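You operate a simulated robot arm through the tools that you are given. There is no shell and no other tool. Be economical: measure what you need, move in short steps, check, and stop when the job is done.

Carry out the task below with a simulated robot arm. There is one attempt and no reset: what you move stays moved.

JOB
Clamp the cream leg in the vice and deburr its end.
Fine: lay the lug between the jaws, turn the red vice knob till the grip gauge stands in green, use the purple deburring pad and put the pad back; the leg stays clamped.
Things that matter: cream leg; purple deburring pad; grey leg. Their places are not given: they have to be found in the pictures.

The check looks at the end state, three seconds after you hand in, the way a careful person would. Anything else that was tipped, shoved, dropped, spilled or broken makes it a failure.

ROBOT AND FRAMES
A 7-joint arm with a two-finger parallel gripper, fixed in place. Base frame: the origin is at the foot of the arm, x ahead of it, y to its left, z up; the work surface is at about z = 0.86. Units: m, degrees, N and s.
With the tool pointing down near the work surface it reaches from about 0.24 to 0.68 m from the base axis. Its first joint turns from -66.0 to 66.0 degrees. Payload 2.4 kg.
The tool frame sits at the grasp point between the pads (the TCP): z along the fingers, y along the line on which they close. The tips reach 0.03 m beyond it. The gripper opens to 0.094 m. The fingers are 0.028 m wide and 0.01 m thick; the gripper's body (0.05 by 0.096 m) begins 0.055 m behind the TCP.
Orientation is told as [roll, pitch, yaw] about the base's x, y, z axes, in that order, counted from this pose: with the fingers straight down and closing along the base's y, the tool's x points along the base's -x, its y along +y and its z along -z.

CONTROLS
- The arm moves only by the tool arm_command. Its argument "rows" is a list of rows, each a list of 7 numbers: the opening, from 0 (shut) to 1 (fully open), then the shift along the tool's x, y, z in units of 25 mm (1.0 is 25 mm), then the turn, a rotation vector about the tool's x, y, z in units of 5 degrees (1.0 is 5 degrees). In form: [[hand, dx, dy, dz, rx, ry, rz], ...]. A call has 1 to 8 rows; each row shifts and turns the commanded pose from where the row before left it, along the tool's axes as they then stand. A call with a number of a shift or a turn outside -1 to 1 is refused whole. Rows are played at 5 a second. More than 0.05 m and 8.6 degrees between two rows, or a gripper value outside its range, and nothing of the call is played. A pose out of reach is approached as far as the arm can. The call stops where the force on the tool passes 90 N (or 10 N more than at its start, if that is more) or the arm is blocked; 0.2 s more then pass. The fingers move at their own pace (about 0.153 m/s each) and stop on an object; they squeeze with about 24 N. The grip force told is the motor's: it shows also when the fingers shut on nothing. Time passes only in rows, and 0.2 s behind the last, so rows that do not move let the fingers close. It gives the time, the measured TCP pose, the force on the tool (base axes), the opening and the grip force at its end, in the units of the frame above (readings bear some noise).
- Cameras (640 x 400 px; columns grow to the right, rows downward): "scene" is fixed at [0.0414, 0.4696, 1.4585]; the picture's right is [-0.75, -0.67, 0.00], its down [-0.28, 0.31, -0.91] and it looks along [0.61, -0.68, -0.41] (base axes); focal length 359 px, centre (320, 200). "wrist" rides on the gripper at [-0.037, 0, -0.058] in the tool frame; the picture's right is [0.00, -1.00, 0.00], its down [0.97, 0.00, -0.24] and it looks along [0.24, 0.00, 0.97] (tool axes); focal length 218 px, centre (320, 200).
- capture(camera): a new picture of that camera. It takes no simulated time.
- point_at(camera, pixels): there is no depth. For up to 12 entries [column, row, z] of the newest picture of that camera ("zoom" is the newest enlarged one), the place [x, y] in the base frame at which the ray of that pixel passes the height z, good to about 0.002 m. It takes no simulated time.
- zoom(camera, box): a new picture of the part [left, top, right, bottom] of that camera's present view, enlarged. It takes no simulated time.
- close_job(): hands the job in; it is judged then, once.

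Work in short steps. Measure before you move; look again where a grasp or a placing could have gone wrong, and mend it. You have 80 turns and 38 pictures in all, those below and enlarged ones among them. Open the gripper and draw the arm clear of the work before you hand the job in, unless the task says otherwise; then end with one line.

The tools are called after ">>>" as a command line: name --pt "numbers of a row" for each row, then --argument value for the rest, lists and objects as JSON in quotes. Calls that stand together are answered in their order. arm_command: Moves the arm, as the interface text tells. Its arguments: {"type":"object","properties":{"rows":{"type":"array"}},"required":["rows"]} The other tools are called the same way: capture (camera) takes a picture; point_at (camera, pixels) gives the place at which the rays of pixels pass given heights; zoom (camera, box) takes an enlarged picture of a part of a camera's view; close_job () hands the job in.

At the start:

```text
t: 0.0
eef_pos: [0.4113, -0.0696, 1.2159]
orientation: [0.0, 0.0, 0.1]
contact_force: [0.5, 0.0, -0.9]
gripper_width: 0.0944
grip_force: 0.1
```

scene: 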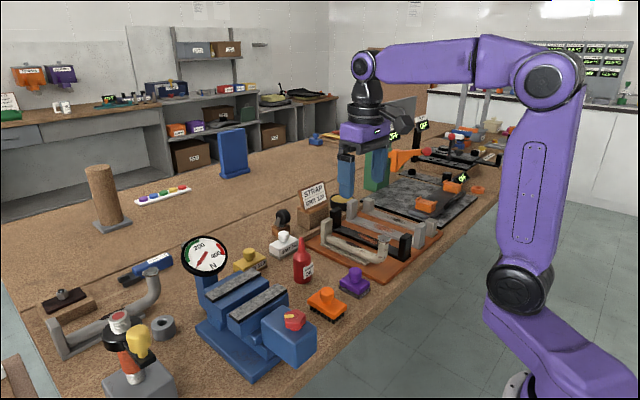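
wrist: 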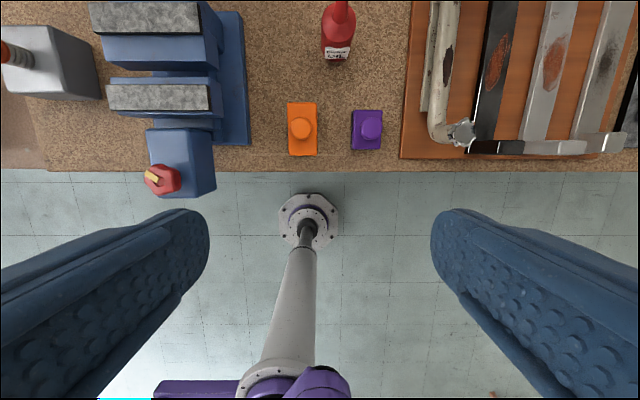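

The scene shows the vice at about (255,320), leg rack at about (375,240), and pads at (327,303) orange and (354,282) purple. I zoom in on these.

>>> zoom --camera "scene" --box '[280, 170, 480, 310]'

>>> zoom --camera "scene" --box '[20, 220, 340, 400]'

```text
2.86 times, centred on (380, 240) of scene
```

zoom: 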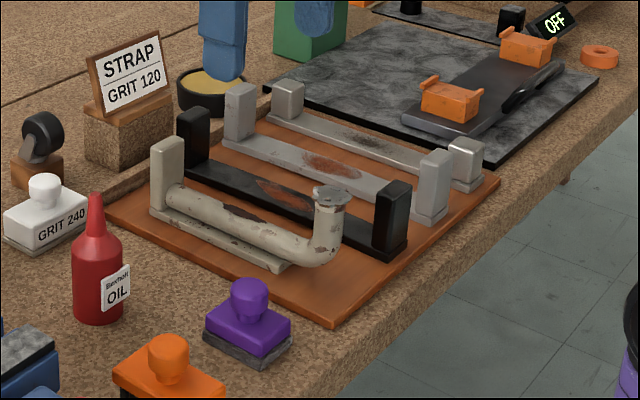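

```text
2.00 times, centred on (180, 310) of scene
```

zoom: 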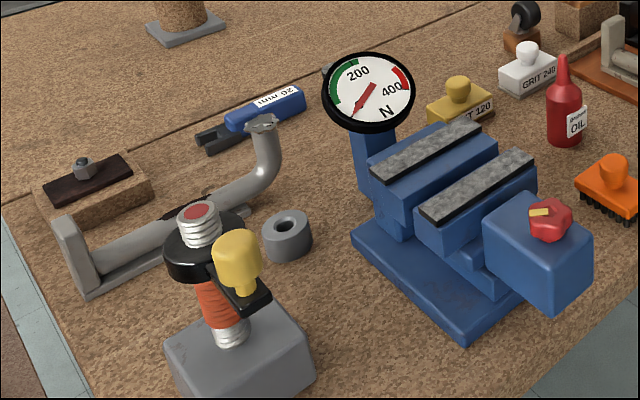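

The cream leg is the leftmost in the rack (leg end with elbow near (455,130) in wrist view). I measure key points roughly, and move over the rack to view it.

>>> point_at --camera "wrist" --pixels '[[460, 132, 0.93], [440, 100, 0.88], [440, 10, 0.88], [160, 95, 0.95], [150, 18, 0.95], [371, 128, 0.9], [162, 178, 0.95], [300, 128, 0.9], [338, 20, 0.95]]'

>>> arm_command --pt "1 -1 -1 0 0 0 0" --pt "1 -1 -1 0 0 0 0" --pt "1 -1 -1 0 0 0 0" --pt "1 -1 -1 0 0 0 0" --pt "1 -1 -1 0 0 0 0" --pt "1 -1 -1 0 0 0 0"

>>> capture --camera "wrist"

```text
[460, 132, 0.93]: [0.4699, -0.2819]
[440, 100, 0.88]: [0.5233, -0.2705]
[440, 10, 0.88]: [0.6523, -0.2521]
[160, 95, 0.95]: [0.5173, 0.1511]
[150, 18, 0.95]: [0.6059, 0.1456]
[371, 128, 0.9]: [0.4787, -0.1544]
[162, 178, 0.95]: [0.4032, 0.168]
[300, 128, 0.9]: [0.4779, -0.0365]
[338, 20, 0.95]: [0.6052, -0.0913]
```

```text
t: 1.4
eef_pos: [0.5635, -0.2193, 1.2166]
orientation: [0.0, 0.1, 0.0]
contact_force: [-0.2, 1.1, 0.3]
gripper_width: 0.0942
grip_force: 0.1
```

```text
33 pictures are left
```

wrist: 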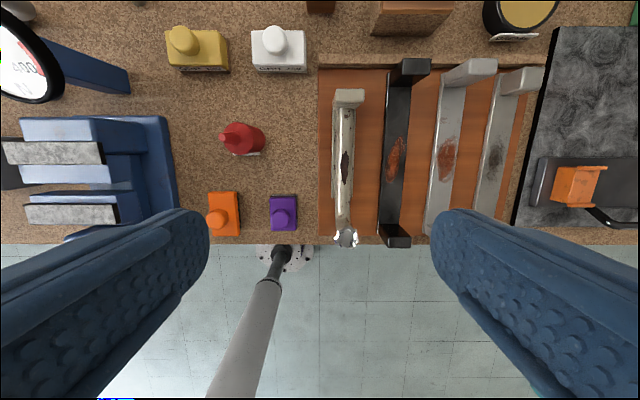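

I enlarge the cream leg and the vice to understand their shape.

>>> zoom --camera "wrist" --box '[300, 50, 460, 250]'

>>> zoom --camera "scene" --box '[310, 210, 420, 280]'

>>> zoom --camera "scene" --box '[180, 230, 330, 390]'

```text
2.00 times, centred on (380, 150) of wrist
```

zoom: 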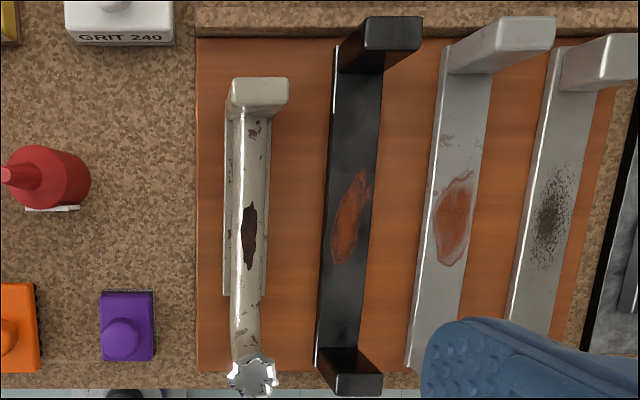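

```text
5.71 times, centred on (365, 245) of scene
```

zoom: 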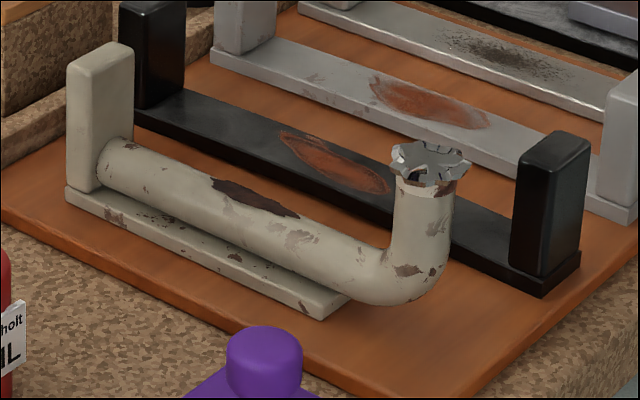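

```text
2.50 times, centred on (255, 310) of scene
```

zoom: 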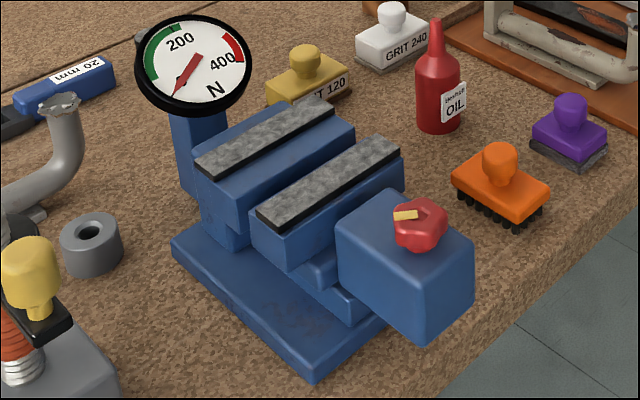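

I triangulate the lug top, end and pad heights by asking both cameras at several heights.

>>> point_at --camera "wrist" --pixels '[[352, 96, 0.92], [352, 96, 0.94], [352, 96, 0.96], [346.5, 237, 0.92], [346.5, 237, 0.94], [346.5, 237, 0.96], [283, 217, 0.9], [283, 217, 0.92], [354, 89, 0.94], [332, 198, 0.88], [351, 198, 0.88]]'

>>> point_at --camera "scene" --pixels '[[326.5, 219.1, 0.92], [326.5, 219.1, 0.94], [326.5, 219.1, 0.96], [384.5, 237.5, 0.92], [384.5, 237.5, 0.94], [384.5, 237.5, 0.96], [355, 273, 0.9], [355, 273, 0.92]]'

```text
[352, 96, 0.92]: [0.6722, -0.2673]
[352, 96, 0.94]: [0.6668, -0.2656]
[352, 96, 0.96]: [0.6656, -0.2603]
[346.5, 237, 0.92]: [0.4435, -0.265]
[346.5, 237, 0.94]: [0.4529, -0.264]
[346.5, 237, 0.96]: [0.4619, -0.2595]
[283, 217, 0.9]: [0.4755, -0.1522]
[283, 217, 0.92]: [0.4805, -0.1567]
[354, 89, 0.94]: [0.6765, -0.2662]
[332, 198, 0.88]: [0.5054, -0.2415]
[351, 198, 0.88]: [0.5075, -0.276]
```

```text
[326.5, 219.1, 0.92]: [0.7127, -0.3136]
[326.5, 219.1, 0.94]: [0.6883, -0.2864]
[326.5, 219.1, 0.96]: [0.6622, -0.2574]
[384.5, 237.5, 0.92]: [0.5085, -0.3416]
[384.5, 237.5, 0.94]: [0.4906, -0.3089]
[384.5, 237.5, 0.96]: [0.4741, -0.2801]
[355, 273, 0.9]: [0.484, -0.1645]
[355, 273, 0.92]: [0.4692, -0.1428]
```

Lug top is at about (0.666,-0.261,0.957), the burred end at about (0.466,-0.262,0.970). Next I go over the vice to measure the gap and knob.

>>> arm_command --pt "1 0.3 1 0 0 0 0" --pt "1 0.3 1 0 0 0 0" --pt "1 0 1 0 0 0 0" --pt "1 0 1 0 0 0 0" --pt "1 0 1 0 0 0 0" --pt "1 0 1 0 0 0 0" --pt "1 0 1 0 0 0 0" --pt "1 0 1 0 0 0 0"

>>> arm_command --pt "1 0 1 0 0 0 0" --pt "1 0 1 0 0 0 0" --pt "1 0 1 0 0 0 0" --pt "1 0 1 0 0 0 0" --pt "1 0 1 0 0 0 0" --pt "1 0 0 0 0 0 0"

>>> capture --camera "wrist"

```text
t: 3.2
eef_pos: [0.545, -0.0194, 1.2183]
orientation: [0.0, 0.0, 0.1]
contact_force: [0.3, -0.2, 0.2]
gripper_width: 0.0943
grip_force: 0.0
```

```text
t: 4.6
eef_pos: [0.5444, 0.1069, 1.2158]
orientation: [0.0, 0.1, -0.1]
contact_force: [0.7, 0.0, -1.0]
gripper_width: 0.0939
grip_force: 0.0
```

```text
29 pictures are left
```

wrist: 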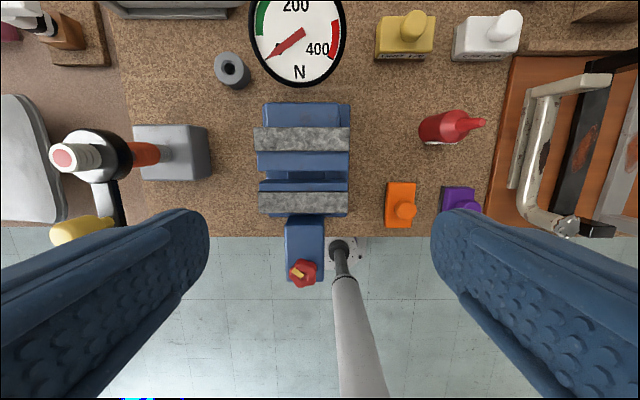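

The vice gap is at about rows 170-180, cols 258-350. I zoom in for edges.

>>> zoom --camera "wrist" --box '[230, 90, 390, 190]'

>>> zoom --camera "wrist" --box '[230, 190, 390, 290]'

```text
4.00 times, centred on (310, 140) of wrist
```

zoom: 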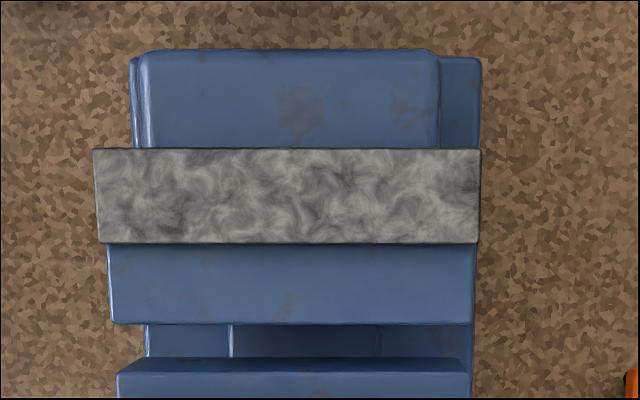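

```text
4.00 times, centred on (310, 240) of wrist
```

zoom: 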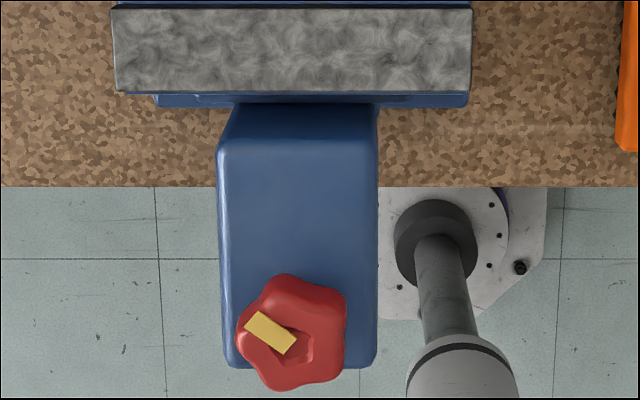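

The jaws have grey plates and blue inner parts; I zoom the scene camera closely on the gap to resolve heights.

>>> zoom --camera "scene" --box '[190, 260, 320, 385]'

```text
3.20 times, centred on (255, 322) of scene
```

zoom: 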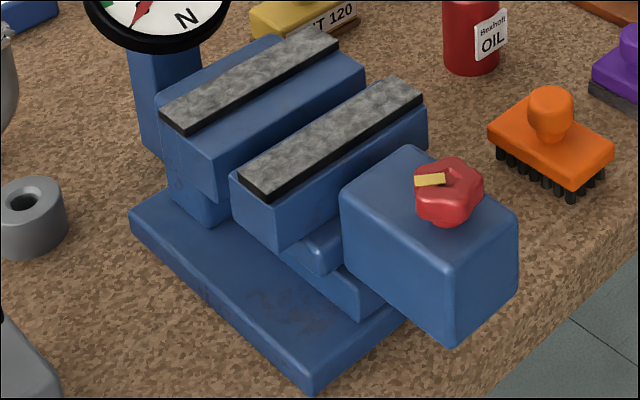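

I triangulate vice corners: rear jaw top edge, front plate, rear plate, knob.

>>> point_at --camera "wrist" --pixels '[[348.7, 170.5, 0.92], [348.7, 170.5, 0.96], [347.5, 213, 0.94], [347.5, 213, 0.98], [255, 150.7, 0.94], [255, 150.7, 0.98], [303.7, 272.5, 0.96], [303.7, 272.5, 1.0], [347.5, 179.5, 0.92], [347.5, 179.5, 0.96], [347.5, 192.5, 0.96]]'

>>> point_at --camera "scene" --pixels '[[269.4, 282, 0.92], [269.4, 282, 0.96], [287.5, 290.1, 0.94], [287.5, 290.1, 0.98], [213.7, 300.1, 0.94], [213.7, 300.1, 0.98], [295.6, 315.7, 0.96], [295.6, 315.7, 1.0], [229.4, 316, 0.96], [229.4, 316, 0.94]]'

```text
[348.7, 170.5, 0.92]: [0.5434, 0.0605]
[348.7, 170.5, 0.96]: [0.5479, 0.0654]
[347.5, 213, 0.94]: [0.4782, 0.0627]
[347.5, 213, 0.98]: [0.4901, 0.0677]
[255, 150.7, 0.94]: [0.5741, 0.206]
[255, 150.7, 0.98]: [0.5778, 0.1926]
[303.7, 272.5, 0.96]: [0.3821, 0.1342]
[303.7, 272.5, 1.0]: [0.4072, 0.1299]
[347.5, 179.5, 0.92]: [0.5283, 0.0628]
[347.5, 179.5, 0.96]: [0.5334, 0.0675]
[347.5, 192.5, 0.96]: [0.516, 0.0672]
```

```text
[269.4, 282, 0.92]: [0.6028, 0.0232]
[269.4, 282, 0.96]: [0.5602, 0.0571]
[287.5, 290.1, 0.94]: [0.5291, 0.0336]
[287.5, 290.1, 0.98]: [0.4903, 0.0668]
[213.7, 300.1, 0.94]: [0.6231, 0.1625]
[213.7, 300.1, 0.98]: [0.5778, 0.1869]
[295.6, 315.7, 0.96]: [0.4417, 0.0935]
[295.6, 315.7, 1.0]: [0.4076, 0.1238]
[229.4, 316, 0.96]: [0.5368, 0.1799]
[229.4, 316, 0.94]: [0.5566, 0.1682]
```

Gap between jaws comes out at x≈0.517–0.549 (32 mm), jaw tops at z≈0.97–0.98, y from 0.067 to 0.195. I go look at the cream leg closely to get its true widths.

>>> arm_command --pt "1 0 -1 0 0 0 0" --pt "1 0 -1 0 0 0 0" --pt "1 0 -1 0 0 0 0" --pt "1 0 -1 0 0 0 0" --pt "1 0 -1 0 0 0 0" --pt "1 0 -1 0 0 0 0" --pt "1 0 -1 0 0 0 0" --pt "1 0 -1 0 0 0 0"

>>> arm_command --pt "1 0 -1 0 0 0 0" --pt "1 0 -1 0 0 0 0" --pt "1 0 -1 0.8 0 0 0" --pt "1 0 -1 0.8 0 0 0" --pt "1 0 -1 0.8 0 0 0" --pt "1 0 -0.8 0.8 0 0 0" --pt "1 0 0 0.8 0 0 0"

>>> capture --camera "wrist"

```text
t: 6.4
eef_pos: [0.5464, -0.094, 1.2166]
orientation: [0.0, 0.1, 0.0]
contact_force: [0.8, 0.2, 0.7]
gripper_width: 0.094
grip_force: 0.0
```

```text
t: 8.0
eef_pos: [0.5462, -0.2403, 1.1172]
orientation: [0.1, 0.1, 0.0]
contact_force: [0.3, 1.0, 0.5]
gripper_width: 0.0942
grip_force: 0.2
```

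```text
25 pictures are left
```

wrist: 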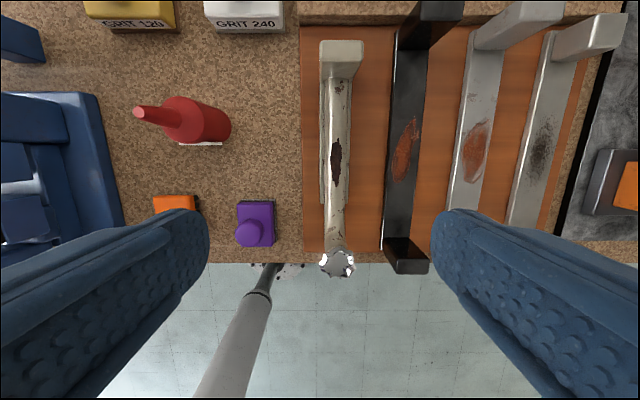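

>>> zoom --camera "wrist" --box '[295, 30, 395, 290]'

```text
1.54 times, centred on (345, 160) of wrist
```

zoom: 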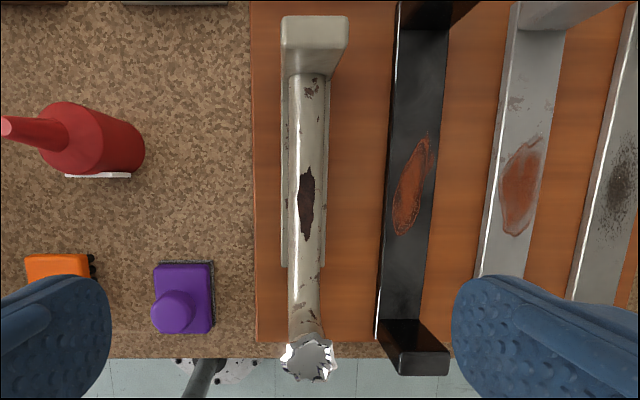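

I measure the lug, strip and tube widths from this zoom.

>>> point_at --camera "zoom" --pixels '[[283, 18, 0.957], [348, 18, 0.957], [285, 48, 0.957], [343, 48, 0.957], [280, 266, 0.882], [326, 266, 0.882], [289, 200, 0.91], [326, 200, 0.91], [308, 358, 0.97], [282, 358, 0.97], [334, 358, 0.97], [290, 310, 0.9]]'

>>> zoom --camera "scene" --box '[315, 205, 405, 275]'

```text
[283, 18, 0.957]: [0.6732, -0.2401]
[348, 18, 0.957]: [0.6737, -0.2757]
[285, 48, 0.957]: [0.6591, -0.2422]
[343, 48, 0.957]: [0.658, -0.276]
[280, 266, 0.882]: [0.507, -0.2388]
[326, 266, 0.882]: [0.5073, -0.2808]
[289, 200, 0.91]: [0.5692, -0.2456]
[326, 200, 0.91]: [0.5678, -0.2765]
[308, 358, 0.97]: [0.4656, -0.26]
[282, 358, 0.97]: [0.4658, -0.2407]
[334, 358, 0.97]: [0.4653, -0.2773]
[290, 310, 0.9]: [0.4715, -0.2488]
```

```text
5.71 times, centred on (360, 240) of scene
```

zoom: 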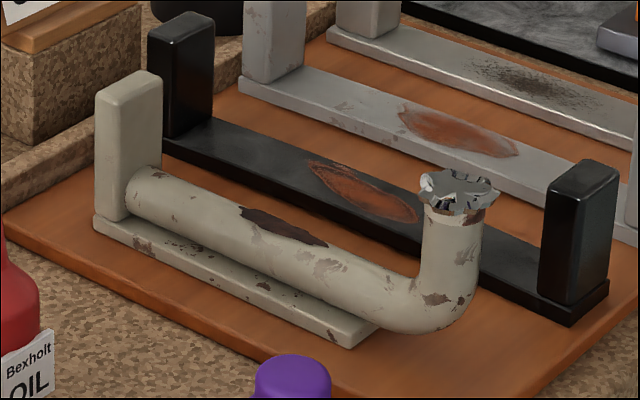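

The lug is 35 mm wide, 16 mm thick. I need the true gap profile, so I look into the vice from its -y side with the tool tilted.

>>> arm_command --pt "1 0.3 1 0 0 0 0" --pt "1 0.3 1 0 0 0 0" --pt "1 0.3 1 0 0 0 0" --pt "1 0.3 1 0 0 0 0" --pt "1 0.3 0.6 0 0 0 0"

>>> arm_command --pt "1 0 0 0 -1 0 0" --pt "1 0 0 0 -1 0 0" --pt "1 0 0 0 -1 0 0" --pt "1 0 0 0 -1 0 0" --pt "1 0 0 0 -1 0 0" --pt "1 0 0 0 -1 0 0" --pt "1 0 0 0 -1 0 0" --pt "1 0 0 0 -1 0 0"

>>> arm_command --pt "1 0 0 0 -1 0 0" --pt "1 0 0 0 -1 0 0" --pt "1 0 0 0 -1 0 0" --pt "1 0 0 0 -1 0 0"

>>> capture --camera "wrist"

```text
t: 9.2
eef_pos: [0.509, -0.124, 1.1153]
orientation: [0.0, 0.0, 0.1]
contact_force: [-0.2, 0.0, -0.4]
gripper_width: 0.0937
grip_force: 0.0
```

```text
t: 11.0
eef_pos: [0.5099, -0.1242, 1.1171]
orientation: [40.1, 0.0, 0.0]
contact_force: [0.7, -0.2, 0.2]
gripper_width: 0.0939
grip_force: 0.0
```

```text
t: 12.0
eef_pos: [0.5093, -0.1247, 1.1177]
orientation: [60.0, -0.1, 0.0]
contact_force: [0.0, 0.5, -0.7]
gripper_width: 0.094
grip_force: 0.1
```

```text
22 pictures are left
```

wrist: 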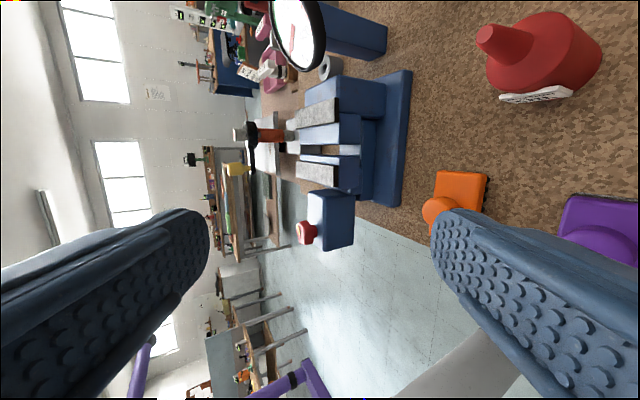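

>>> zoom --camera "wrist" --box '[280, 60, 420, 260]'

```text
2.00 times, centred on (350, 160) of wrist
```

zoom: 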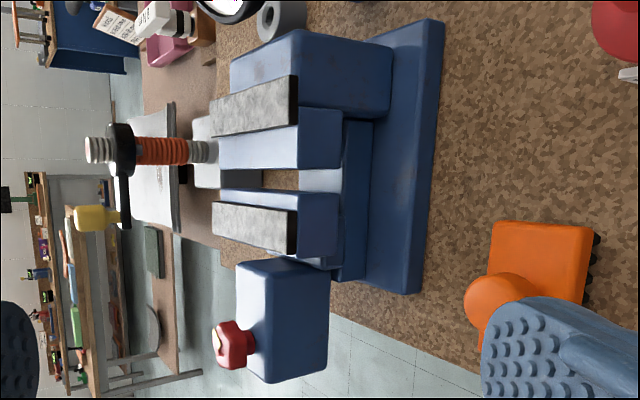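

The tilted view suggests blue ledges under the grey plates with a narrow slot between. I approach for a closer oblique look.

>>> arm_command --pt "1 0 0 0 1 0 0" --pt "1 0 0 0 1 0 0" --pt "1 0 0 0 1 0 0" --pt "1 0 0 0 1 0 0" --pt "1 0 0 0 1 0 0" --pt "1 0 0 0 1 0 0"

>>> arm_command --pt "1 0 0.75 0.62 0 0 0" --pt "1 0 0.75 0.62 0 0 0" --pt "1 0 0.75 0.62 0 0 0" --pt "1 0 0.75 0.62 0 0 0" --pt "1 0 0.75 0.62 0 0 0"

>>> capture --camera "wrist"

```text
t: 13.4
eef_pos: [0.5094, -0.124, 1.1166]
orientation: [30.0, 0.0, 0.0]
contact_force: [-0.2, -0.2, -0.9]
gripper_width: 0.094
grip_force: 0.1
```

```text
t: 14.6
eef_pos: [0.5085, -0.004, 1.0954]
orientation: [30.0, 0.0, 0.0]
contact_force: [-0.1, 0.4, 0.8]
gripper_width: 0.094
grip_force: 0.1
```

```text
20 pictures are left
```

wrist: 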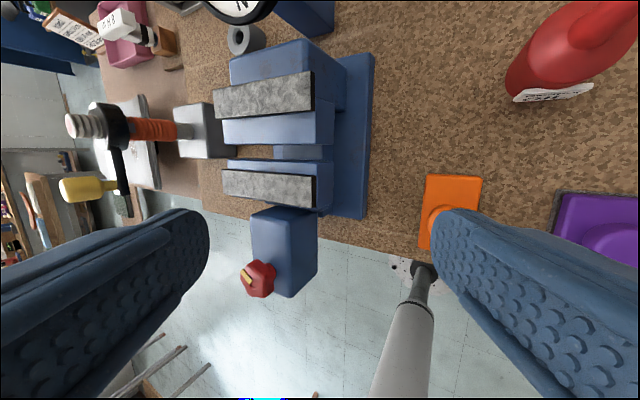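

>>> zoom --camera "wrist" --box '[205, 50, 385, 225]'

```text
2.29 times, centred on (295, 138) of wrist
```

zoom: 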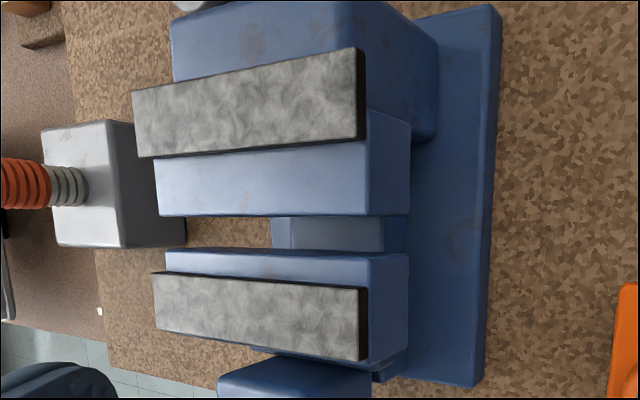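

I measure the slot edges, plate edges and jaw extents from this closer picture.

>>> point_at --camera "zoom" --pixels '[[300, 215, 0.97], [300, 249, 0.97], [369, 214, 0.97], [372, 252, 0.97], [250, 150, 0.98], [260, 279, 0.98], [365, 140, 0.98], [135, 92, 0.98], [365, 50, 0.98], [366, 290, 0.98], [365, 360, 0.98], [155, 275, 0.98]]'

```text
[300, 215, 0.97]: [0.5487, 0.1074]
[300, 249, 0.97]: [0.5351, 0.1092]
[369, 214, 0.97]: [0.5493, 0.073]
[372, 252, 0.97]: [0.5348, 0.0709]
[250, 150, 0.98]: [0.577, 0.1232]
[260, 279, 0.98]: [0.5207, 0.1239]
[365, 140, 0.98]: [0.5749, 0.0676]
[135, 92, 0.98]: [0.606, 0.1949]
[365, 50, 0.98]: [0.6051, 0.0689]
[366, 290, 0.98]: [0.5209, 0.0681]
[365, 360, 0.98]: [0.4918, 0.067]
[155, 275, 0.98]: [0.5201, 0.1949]
```

The slot is ~14 mm between blue ledges (z≈0.97) with grey jaw plates at x 0.5205–0.577, so the leg's flat strip lies on the ledges along y between the plates. I go back over the leg, vertical tool, opening 0.55.

>>> arm_command --pt "1 0 0 -0.6 1 0 0" --pt "1 0 0 -0.6 1 0 0" --pt "1 0 0 0 1 0 0" --pt "1 0 0 0 1 0 0" --pt "1 0 0 0 1 0 0" --pt "1 0 0 0 1 0 0"

>>> arm_command --pt "0.55 -0.4 -1 0 0 0 0" --pt "0.55 -0.4 -1 0 0 0 0" --pt "0.55 -0.4 -1 0 0 0 0" --pt "0.55 -0.4 -1 0 0 0 0" --pt "0.55 -0.4 -1 0 0 0 0" --pt "0.55 -0.4 -1 0 0 0 0" --pt "0.55 -0.3 -1 0 0 0 0" --pt "0.55 0 -1 0 0 0 0"

```text
t: 16.0
eef_pos: [0.5088, -0.0189, 1.1238]
orientation: [0.0, 0.0, 0.0]
contact_force: [-0.3, -0.5, 0.3]
gripper_width: 0.0937
grip_force: 0.1
```

```text
t: 17.8
eef_pos: [0.5764, -0.2195, 1.1225]
orientation: [0.0, 0.0, 0.1]
contact_force: [0.2, 0.5, 0.2]
gripper_width: 0.0517
grip_force: 0.1
```

Now align over the tube at y≈-0.260 and descend to about z=1.0, then check.

>>> arm_command --pt "0.55 0 -0.8 0.5 0 0 0" --pt "0.55 0 -0.8 1 0 0 0" --pt "0.55 0 0 1 0 0 0" --pt "0.55 0 0 1 0 0 0" --pt "0.55 0 0 1 0 0 0" --pt "0.55 0 0 0 0 0 0"

>>> capture --camera "wrist"

```text
t: 19.2
eef_pos: [0.5751, -0.2584, 1.0089]
orientation: [0.1, 0.0, 0.0]
contact_force: [-0.4, -0.3, 0.5]
gripper_width: 0.0517
grip_force: 0.1
```

```text
18 pictures are left
```

wrist: 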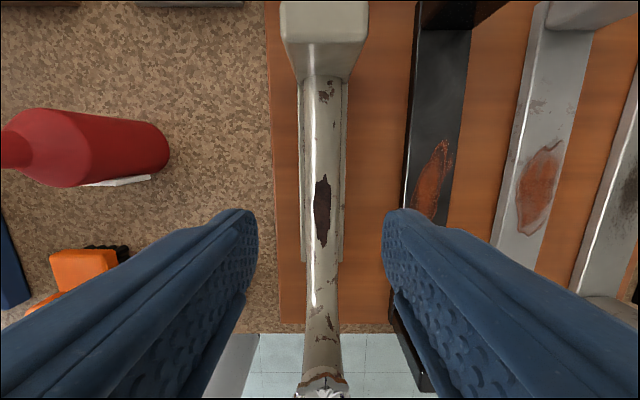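

I measure strip, tube and lug widths from this near-vertical view.

>>> point_at --camera "wrist" --pixels '[[299, 200, 0.885], [346, 200, 0.885], [304, 200, 0.9], [342, 200, 0.9], [301, 262, 0.885], [342, 262, 0.885], [297, 85, 0.885], [348, 85, 0.885], [281, 40, 0.957], [368, 40, 0.957]]'

```text
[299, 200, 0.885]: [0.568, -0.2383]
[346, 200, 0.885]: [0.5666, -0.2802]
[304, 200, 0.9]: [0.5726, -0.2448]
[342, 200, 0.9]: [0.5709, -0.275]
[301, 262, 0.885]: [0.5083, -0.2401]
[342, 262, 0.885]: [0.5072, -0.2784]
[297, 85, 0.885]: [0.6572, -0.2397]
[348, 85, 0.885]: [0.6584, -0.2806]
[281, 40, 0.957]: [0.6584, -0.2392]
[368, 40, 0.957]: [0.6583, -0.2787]
```

Strip and lug are both ~40 mm wide, centred at y≈-0.2595; tube 30 mm. That fits between the plates (56 mm). I descend to TCP z≈0.924 (tips above the strip).

>>> arm_command --pt "0.55 0 -0.05 0.8 0 0 0" --pt "0.55 0 0 0.8 0 0 0" --pt "0.55 0 0 0.8 0 0 0" --pt "0.55 0 0 0.6 0 0 0" --pt "0.55 0 0 0.2 0 0 0" --pt "0.55 0 0 0.2 0 0 0" --pt "0.55 0 0 0 0 0 0"

>>> zoom --camera "scene" --box '[310, 160, 440, 280]'

```text
t: 20.8
eef_pos: [0.5768, -0.2594, 0.9255]
orientation: [0.0, 0.0, 0.0]
contact_force: [-0.2, 0.5, -0.3]
gripper_width: 0.0514
grip_force: 0.0
```

```text
3.33 times, centred on (375, 220) of scene
```

zoom: 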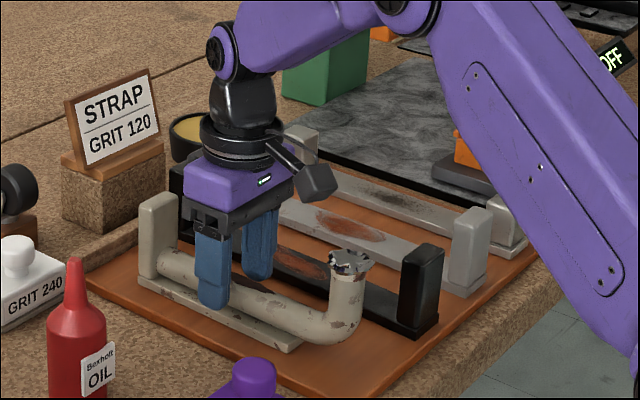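

No contact yet; I creep down a few mm looking for the strip.

>>> arm_command --pt "0.55 0 0 0.1 0 0 0" --pt "0.55 0 0 0.1 0 0 0" --pt "0.55 0 0 0.1 0 0 0" --pt "0.55 0 0 0 0 0 0"

```text
t: 21.8
eef_pos: [0.5761, -0.2597, 0.9177]
orientation: [0.0, 0.0, 0.0]
contact_force: [0.5, 0.0, 0.7]
gripper_width: 0.0516
grip_force: 0.0
```

Tips at 0.888. I close; the width will tell whether it holds the tube (30) or strip (40).

>>> arm_command --pt "0.2 0 0 0 0 0 0" --pt "0 0 0 0 0 0 0" --pt "0 0 0 0 0 0 0" --pt "0 0 0 0 0 0 0"

```text
t: 22.8
eef_pos: [0.5757, -0.2594, 0.9182]
orientation: [0.0, 0.1, 0.0]
contact_force: [-1.2, -1.0, 0.8]
gripper_width: 0.0244
grip_force: 24.0
```

Width 24.4 mm is a bit less than the tube looked, so I raise slightly and check whether it is held firmly.

>>> arm_command --pt "0 0 0 -0.3 0 0 0" --pt "0 0 0 -0.3 0 0 0" --pt "0 0 0 0 0 0 0"

>>> zoom --camera "scene" --box '[310, 160, 440, 280]'

```text
t: 23.6
eef_pos: [0.577, -0.2589, 0.9326]
orientation: [0.0, -0.1, 0.0]
contact_force: [0.7, -1.0, -3.4]
gripper_width: 0.0246
grip_force: 23.8
```

```text
3.33 times, centred on (375, 220) of scene
```

zoom: 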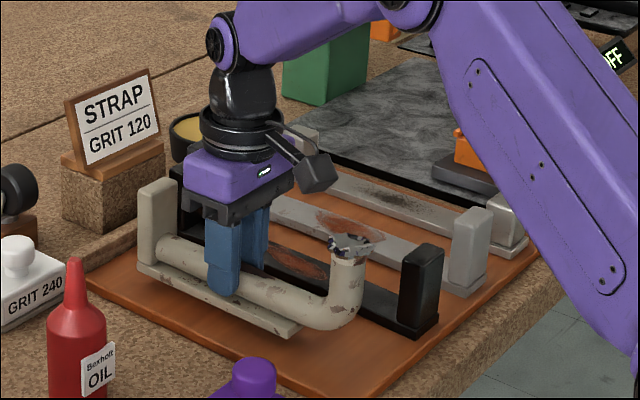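

Leg lifted level (~3.4 N). I raise it to z≈1.11, then turn it +90° about vertical.

>>> arm_command --pt "0 0 0 -1 0 0 0" --pt "0 0 0 -1 0 0 0" --pt "0 0 0 -1 0 0 0" --pt "0 0 0 -1 0 0 0" --pt "0 0 0 -1 0 0 0" --pt "0 0 0 -1 0 0 0" --pt "0 0 0 -1 0 0 0"

>>> arm_command --pt "0 0 0 0 0 0 -1" --pt "0 0 0 0 0 0 -1" --pt "0 0 0 0 0 0 -1" --pt "0 0 0 0 0 0 -1" --pt "0 0 0 0 0 0 -1" --pt "0 0 0 0 0 0 -1" --pt "0 0 0 0 0 0 -1" --pt "0 0 0 0 0 0 -1"

>>> arm_command --pt "0 0 0 0 0 0 -1" --pt "0 0 0 0 0 0 -1" --pt "0 0 0 0 0 0 -1" --pt "0 0 0 0 0 0 -1" --pt "0 0 0 0 0 0 -1" --pt "0 0 0 0 0 0 -1" --pt "0 0 0 0 0 0 -1" --pt "0 0 0 0 0 0 -1"

>>> arm_command --pt "0 0 0 0 0 0 -1" --pt "0 0 0 0 0 0 -1" --pt "0 0 0 0 0 0 0"

```text
t: 25.2
eef_pos: [0.5753, -0.2591, 1.1089]
orientation: [0.0, 0.0, 0.0]
contact_force: [-0.1, -0.6, -3.8]
gripper_width: 0.0247
grip_force: 23.9
```

```text
t: 27.0
eef_pos: [0.5772, -0.259, 1.1076]
orientation: [0.1, 0.0, 40.2]
contact_force: [-0.3, 0.2, -3.6]
gripper_width: 0.0247
grip_force: 23.7
```

```text
t: 28.8
eef_pos: [0.5762, -0.2579, 1.1082]
orientation: [-0.1, 0.1, 80.2]
contact_force: [0.3, 0.1, -4.6]
gripper_width: 0.0248
grip_force: 23.7
```

```text
t: 29.6
eef_pos: [0.5756, -0.2607, 1.1074]
orientation: [0.0, 0.0, 90.2]
contact_force: [-0.4, 0.5, -4.1]
gripper_width: 0.0247
grip_force: 24.3
```

Now move the leg toward the vice at (0.553, 0.096), staying at z≈1.107.

>>> arm_command --pt "0 -1 0.12 0 0 0 0" --pt "0 -1 0.12 0 0 0 0" --pt "0 -1 0.12 0 0 0 0" --pt "0 -1 0.12 0 0 0 0" --pt "0 -1 0.12 0 0 0 0" --pt "0 -1 0.12 0 0 0 0" --pt "0 -1 0.1 0 0 0 0" --pt "0 -1 0.1 0 0 0 0"

>>> arm_command --pt "0 -1 0 0 0 0 0" --pt "0 -1 0 0 0 0 0" --pt "0 -1 0 0 0 0 0" --pt "0 -1 0 0 0 0 0" --pt "0 -1 0 0 0 0 0" --pt "0 -1 0 0 0 0 0" --pt "0 -0.27 0 0 0 0 0" --pt "0 0 0 0 0 0 0"

>>> capture --camera "wrist"

>>> zoom --camera "scene" --box '[160, 200, 340, 390]'

```text
t: 31.4
eef_pos: [0.5544, -0.0591, 1.1082]
orientation: [0.0, 0.0, 89.9]
contact_force: [-0.2, 0.3, -3.5]
gripper_width: 0.0245
grip_force: 24.2
```

```text
t: 33.2
eef_pos: [0.5545, 0.0982, 1.1081]
orientation: [0.0, 0.0, 90.0]
contact_force: [-0.8, -0.2, -4.1]
gripper_width: 0.0248
grip_force: 24.1
```

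```text
15 pictures are left
```

wrist: 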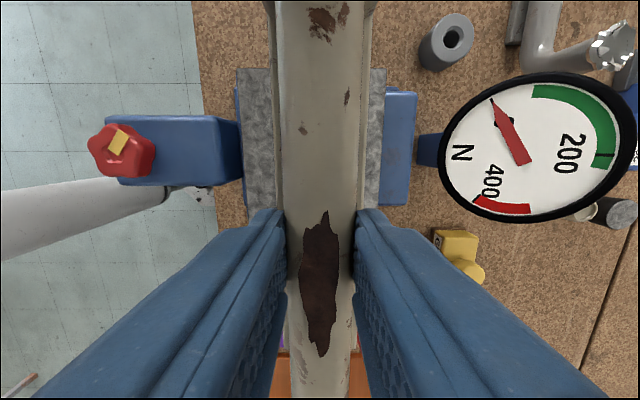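

```text
2.11 times, centred on (250, 295) of scene
```

zoom: 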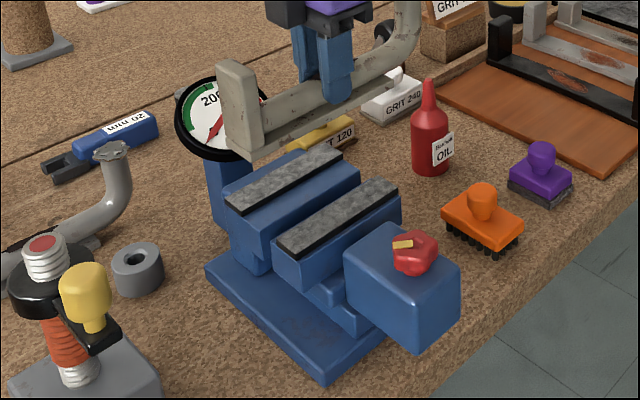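

The leg hovers over the gap. I descend to about z=1.03 then look.

>>> arm_command --pt "0 0 0.06 0.8 0 0 0" --pt "0 0 0 0.8 0 0 0" --pt "0 0 0 0.8 0 0 0" --pt "0 0 0 0.6 0 0 0" --pt "0 0 0 0 0 0 0"

>>> zoom --camera "scene" --box '[190, 240, 320, 360]'

```text
t: 34.4
eef_pos: [0.5516, 0.0965, 1.0327]
orientation: [0.0, 0.0, 90.0]
contact_force: [0.3, 0.4, -4.4]
gripper_width: 0.0245
grip_force: 23.9
```

```text
3.33 times, centred on (255, 300) of scene
```

zoom: 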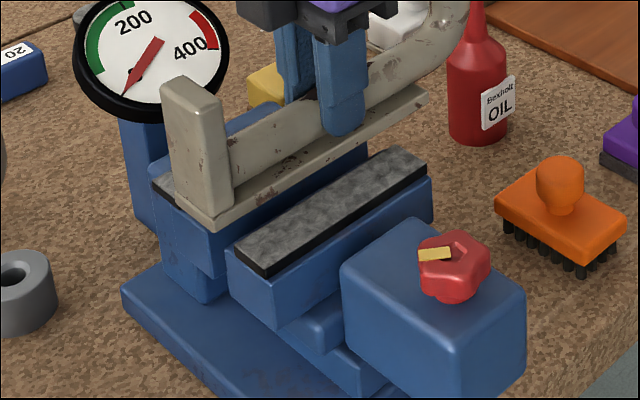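

It lines up between the two grey plates. I lower in small steps until contact.

>>> arm_command --pt "0 0 0 0.15 0 0 0" --pt "0 0 0 0.15 0 0 0" --pt "0 0 0 0.1 0 0 0" --pt "0 0 0 0.1 0 0 0" --pt "0 0 0 0 0 0 0"

```text
t: 35.6
eef_pos: [0.5511, 0.0979, 1.0234]
orientation: [-0.2, -0.1, 89.9]
contact_force: [-4.6, -0.7, 20.8]
gripper_width: 0.0244
grip_force: 23.9
```

Contact at z≈1.023 (20 N). I look whether the strip sits on the ledges or on a plate.

>>> zoom --camera "scene" --box '[205, 260, 295, 340]'

>>> capture --camera "wrist"

```text
5.00 times, centred on (250, 300) of scene
```

zoom: 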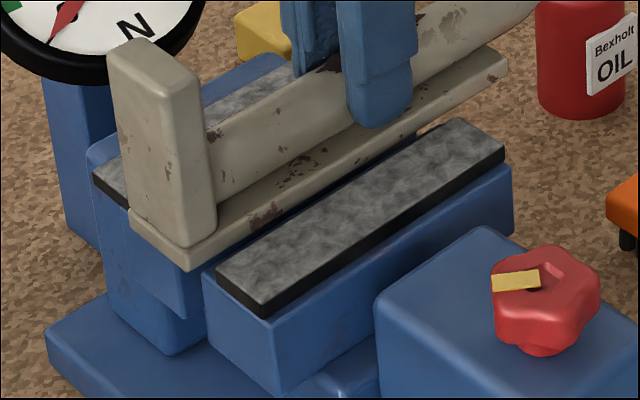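

```text
11 pictures are left
```

wrist: 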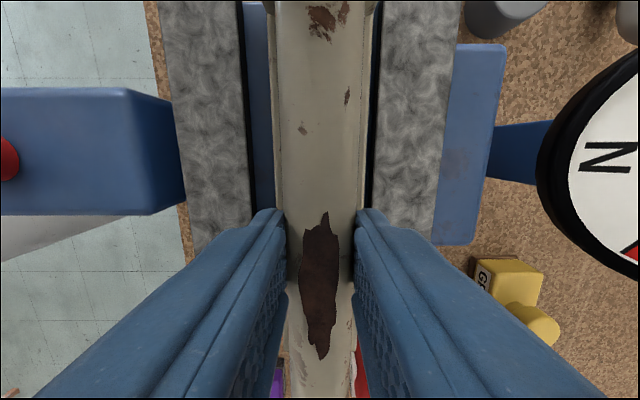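

The strip sits on the ledges between the plates (black plate sides visible either side). I ease off, open, and rise.

>>> arm_command --pt "0 0 0 -0.1 0 0 0" --pt "0.5 0 0 0 0 0 0" --pt "0.5 0 0 0 0 0 0" --pt "0.5 0 0 -0.2 0 0 0" --pt "0.5 0 0 -0.8 0 0 0" --pt "0.5 0 0 -1 0 0 0" --pt "0.5 0 0 -1 0 0 0" --pt "0.5 0 0 -1 0 0 0"

>>> zoom --camera "scene" --box '[170, 220, 330, 370]'

```text
t: 37.4
eef_pos: [0.5507, 0.0979, 1.1241]
orientation: [0.1, 0.0, 90.0]
contact_force: [0.1, 0.6, -0.5]
gripper_width: 0.0469
grip_force: 0.2
```

```text
2.67 times, centred on (250, 295) of scene
```

zoom: 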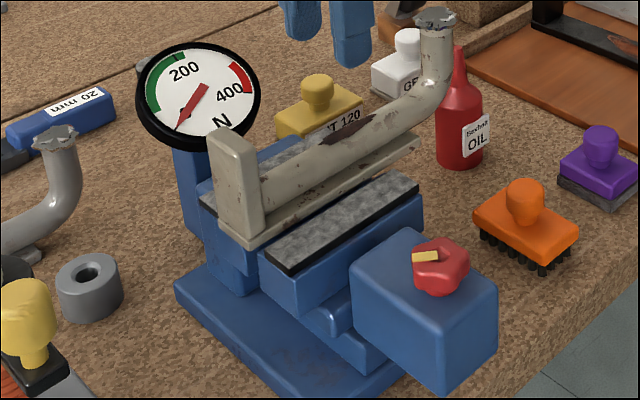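

The leg rests stably; gauge at zero. I move over the knob at about (0.407,0.130).

>>> arm_command --pt "0.6 -0.25 1 0 0 0 0" --pt "0.6 -0.25 1 0 0 0 0" --pt "0.6 -0.25 1 0 0 0 0" --pt "0.6 -0.25 1 0 0 0 0" --pt "0.6 -0.25 1 0 0 0 0" --pt "0.6 0 0.75 0.6 0 0 0" --pt "0.6 0 0 0.6 0 0 0" --pt "0.6 0 0 0 0 0 0"

>>> capture --camera "wrist"

```text
t: 39.2
eef_pos: [0.4081, 0.129, 1.0925]
orientation: [0.0, 0.0, 90.0]
contact_force: [0.5, -0.1, 0.1]
gripper_width: 0.0565
grip_force: 0.0
```

```text
9 pictures are left
```

wrist: 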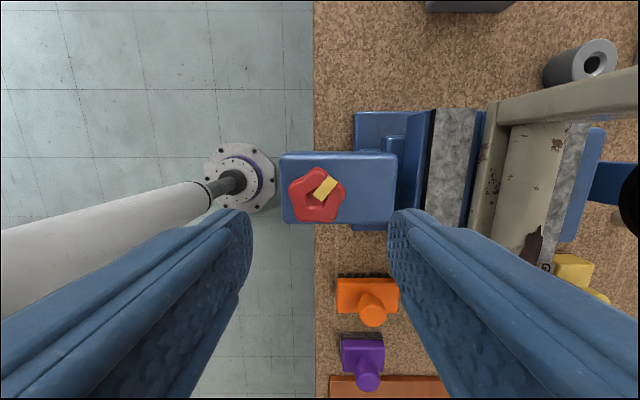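

I locate the knob centre at (316,196).

>>> point_at --camera "wrist" --pixels '[[316, 196, 0.99], [316, 196, 1.0], [289, 190, 0.99], [345, 190, 0.99], [280, 200, 0.97], [396, 160, 0.97], [363, 310, 0.89], [372, 318, 0.905], [360, 358, 0.89], [368, 370, 0.905]]'

```text
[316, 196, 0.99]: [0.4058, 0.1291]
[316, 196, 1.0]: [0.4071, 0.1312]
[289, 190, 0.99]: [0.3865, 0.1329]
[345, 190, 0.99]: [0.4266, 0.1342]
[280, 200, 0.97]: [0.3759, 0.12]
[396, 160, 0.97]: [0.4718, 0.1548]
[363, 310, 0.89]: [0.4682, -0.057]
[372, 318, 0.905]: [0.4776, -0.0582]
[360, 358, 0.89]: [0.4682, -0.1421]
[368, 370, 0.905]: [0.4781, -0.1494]
```

Knob ≈(0.4065,0.130), 40 mm wide. I descend around it and close.

>>> arm_command --pt "0.6 0 0.05 0.8 0 0 0" --pt "0.6 0 0 0.8 0 0 0" --pt "0.6 0 0 0.8 0 0 0" --pt "0.6 0 0 0.5 0 0 0" --pt "0.6 0 0 0.2 0 0 0" --pt "0.6 0 0 0 0 0 0"

>>> arm_command --pt "0.3 0 0 0 0 0 0" --pt "0 0 0 0 0 0 0" --pt "0 0 0 0 0 0 0"

```text
t: 40.6
eef_pos: [0.4061, 0.1287, 1.0148]
orientation: [0.0, 0.0, 90.0]
contact_force: [0.4, 0.4, 0.2]
gripper_width: 0.0563
grip_force: 0.1
```

```text
t: 41.4
eef_pos: [0.4055, 0.1279, 1.0156]
orientation: [0.1, 0.0, 90.0]
contact_force: [-0.9, 0.0, -2.9]
gripper_width: 0.0379
grip_force: 44.8
```

Knob gripped (38 mm). I turn it 40° clockwise and look at the gauge.

>>> arm_command --pt "0 0 0 0 0 0 1" --pt "0 0 0 0 0 0 1" --pt "0 0 0 0 0 0 1" --pt "0 0 0 0 0 0 1" --pt "0 0 0 0 0 0 1" --pt "0 0 0 0 0 0 1" --pt "0 0 0 0 0 0 1" --pt "0 0 0 0 0 0 1"

>>> zoom --camera "scene" --box '[170, 220, 330, 370]'

```text
t: 43.2
eef_pos: [0.4057, 0.1295, 1.0161]
orientation: [0.0, 0.1, 50.1]
contact_force: [-5.3, -1.8, -16.3]
gripper_width: 0.0378
grip_force: 44.9
```

```text
2.67 times, centred on (250, 295) of scene
```

zoom: 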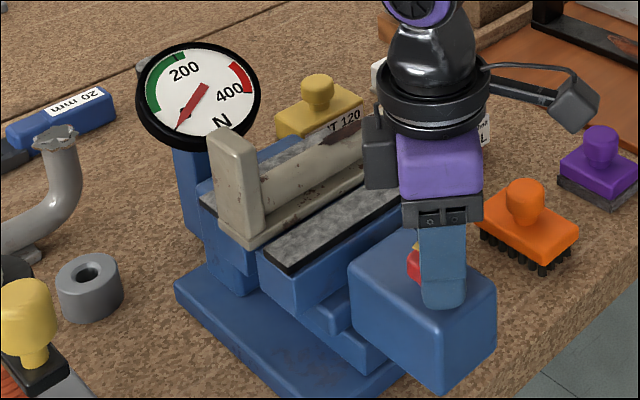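

The gauge is still at zero; force is small. I keep turning clockwise.

>>> arm_command --pt "0 0 0 0 0 0 1" --pt "0 0 0 0 0 0 1" --pt "0 0 0 0 0 0 1" --pt "0 0 0 0 0 0 1" --pt "0 0 0 0 0 0 1" --pt "0 0 0 0 0 0 1" --pt "0 0 0 0 0 0 1" --pt "0 0 0 0 0 0 1"

>>> arm_command --pt "0 0 0 0 0 0 1" --pt "0 0 0 0 0 0 1" --pt "0 0 0 0 0 0 1" --pt "0 0 0 0 0 0 1"

>>> zoom --camera "scene" --box '[170, 220, 330, 370]'

```text
t: 45.0
eef_pos: [0.4075, 0.1303, 1.0145]
orientation: [0.1, -0.2, 10.0]
contact_force: [-2.4, 12.5, -2.0]
gripper_width: 0.038
grip_force: 45.6
```

```text
t: 46.0
eef_pos: [0.4069, 0.1317, 1.0165]
orientation: [0.1, -0.2, -10.1]
contact_force: [-0.7, 26.8, -7.7]
gripper_width: 0.0379
grip_force: 45.0
```

```text
2.67 times, centred on (250, 295) of scene
```

zoom: 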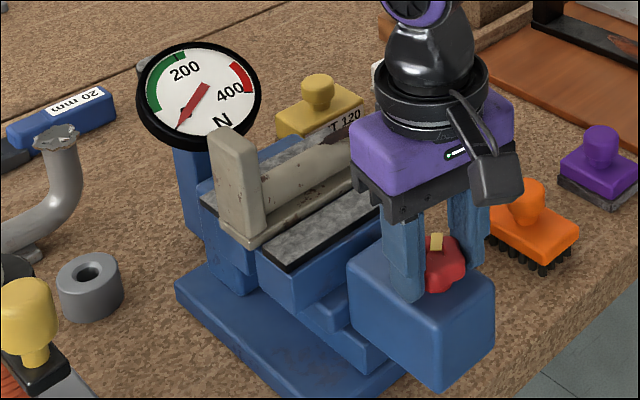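

Clockwise closes the jaw (front plate has come up to the strip). I turn 30° more, carefully, and read the gauge.

>>> arm_command --pt "0 0 0 0 0 0 1" --pt "0 0 0 0 0 0 1" --pt "0 0 0 0 0 0 1" --pt "0 0 0 0 0 0 1" --pt "0 0 0 0 0 0 1" --pt "0 0 0 0 0 0 1" --pt "0 0 0 0 0 0 0"

>>> zoom --camera "scene" --box '[190, 225, 310, 325]'

```text
t: 47.6
eef_pos: [0.4097, 0.1322, 1.0163]
orientation: [0.5, -0.2, -40.0]
contact_force: [20.7, 35.6, -20.3]
gripper_width: 0.038
grip_force: 44.6
```

```text
4.00 times, centred on (250, 275) of scene
```

zoom: 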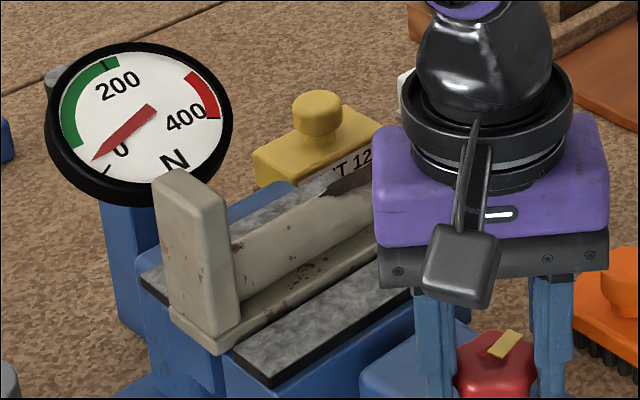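

Gauge needle has left zero (~27–40 N); green spans roughly 60–220. I turn 10° more.

>>> arm_command --pt "0 0 0 0 0 0 1" --pt "0 0 0 0 0 0 1" --pt "0 0 0 0 0 0 0"

>>> zoom --camera "scene" --box '[195, 230, 260, 280]'

```text
t: 48.4
eef_pos: [0.4083, 0.1308, 1.0157]
orientation: [0.5, -0.2, -49.9]
contact_force: [18.1, 34.1, -9.3]
gripper_width: 0.038
grip_force: 44.9
```

```text
8.00 times, centred on (228, 255) of scene
```

zoom: 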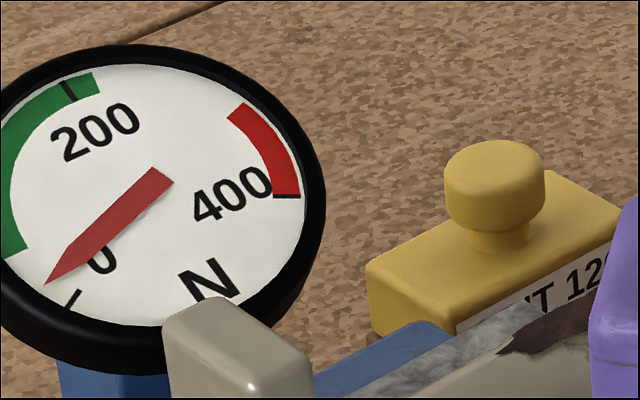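

Needle essentially unchanged (strip still sliding to the rear plate, presumably). I turn 15° more.

>>> arm_command --pt "0 0 0 0 0 0 1" --pt "0 0 0 0 0 0 1" --pt "0 0 0 0 0 0 1" --pt "0 0 0 0 0 0 0"

>>> zoom --camera "scene" --box '[190, 225, 310, 325]'

```text
t: 49.4
eef_pos: [0.4094, 0.132, 1.0157]
orientation: [0.7, -0.1, -65.0]
contact_force: [25.9, 35.5, -19.9]
gripper_width: 0.0382
grip_force: 44.8
```

```text
4.00 times, centred on (250, 275) of scene
```

zoom: 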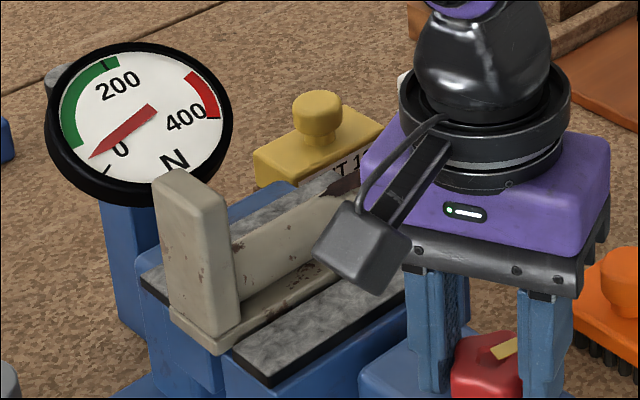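

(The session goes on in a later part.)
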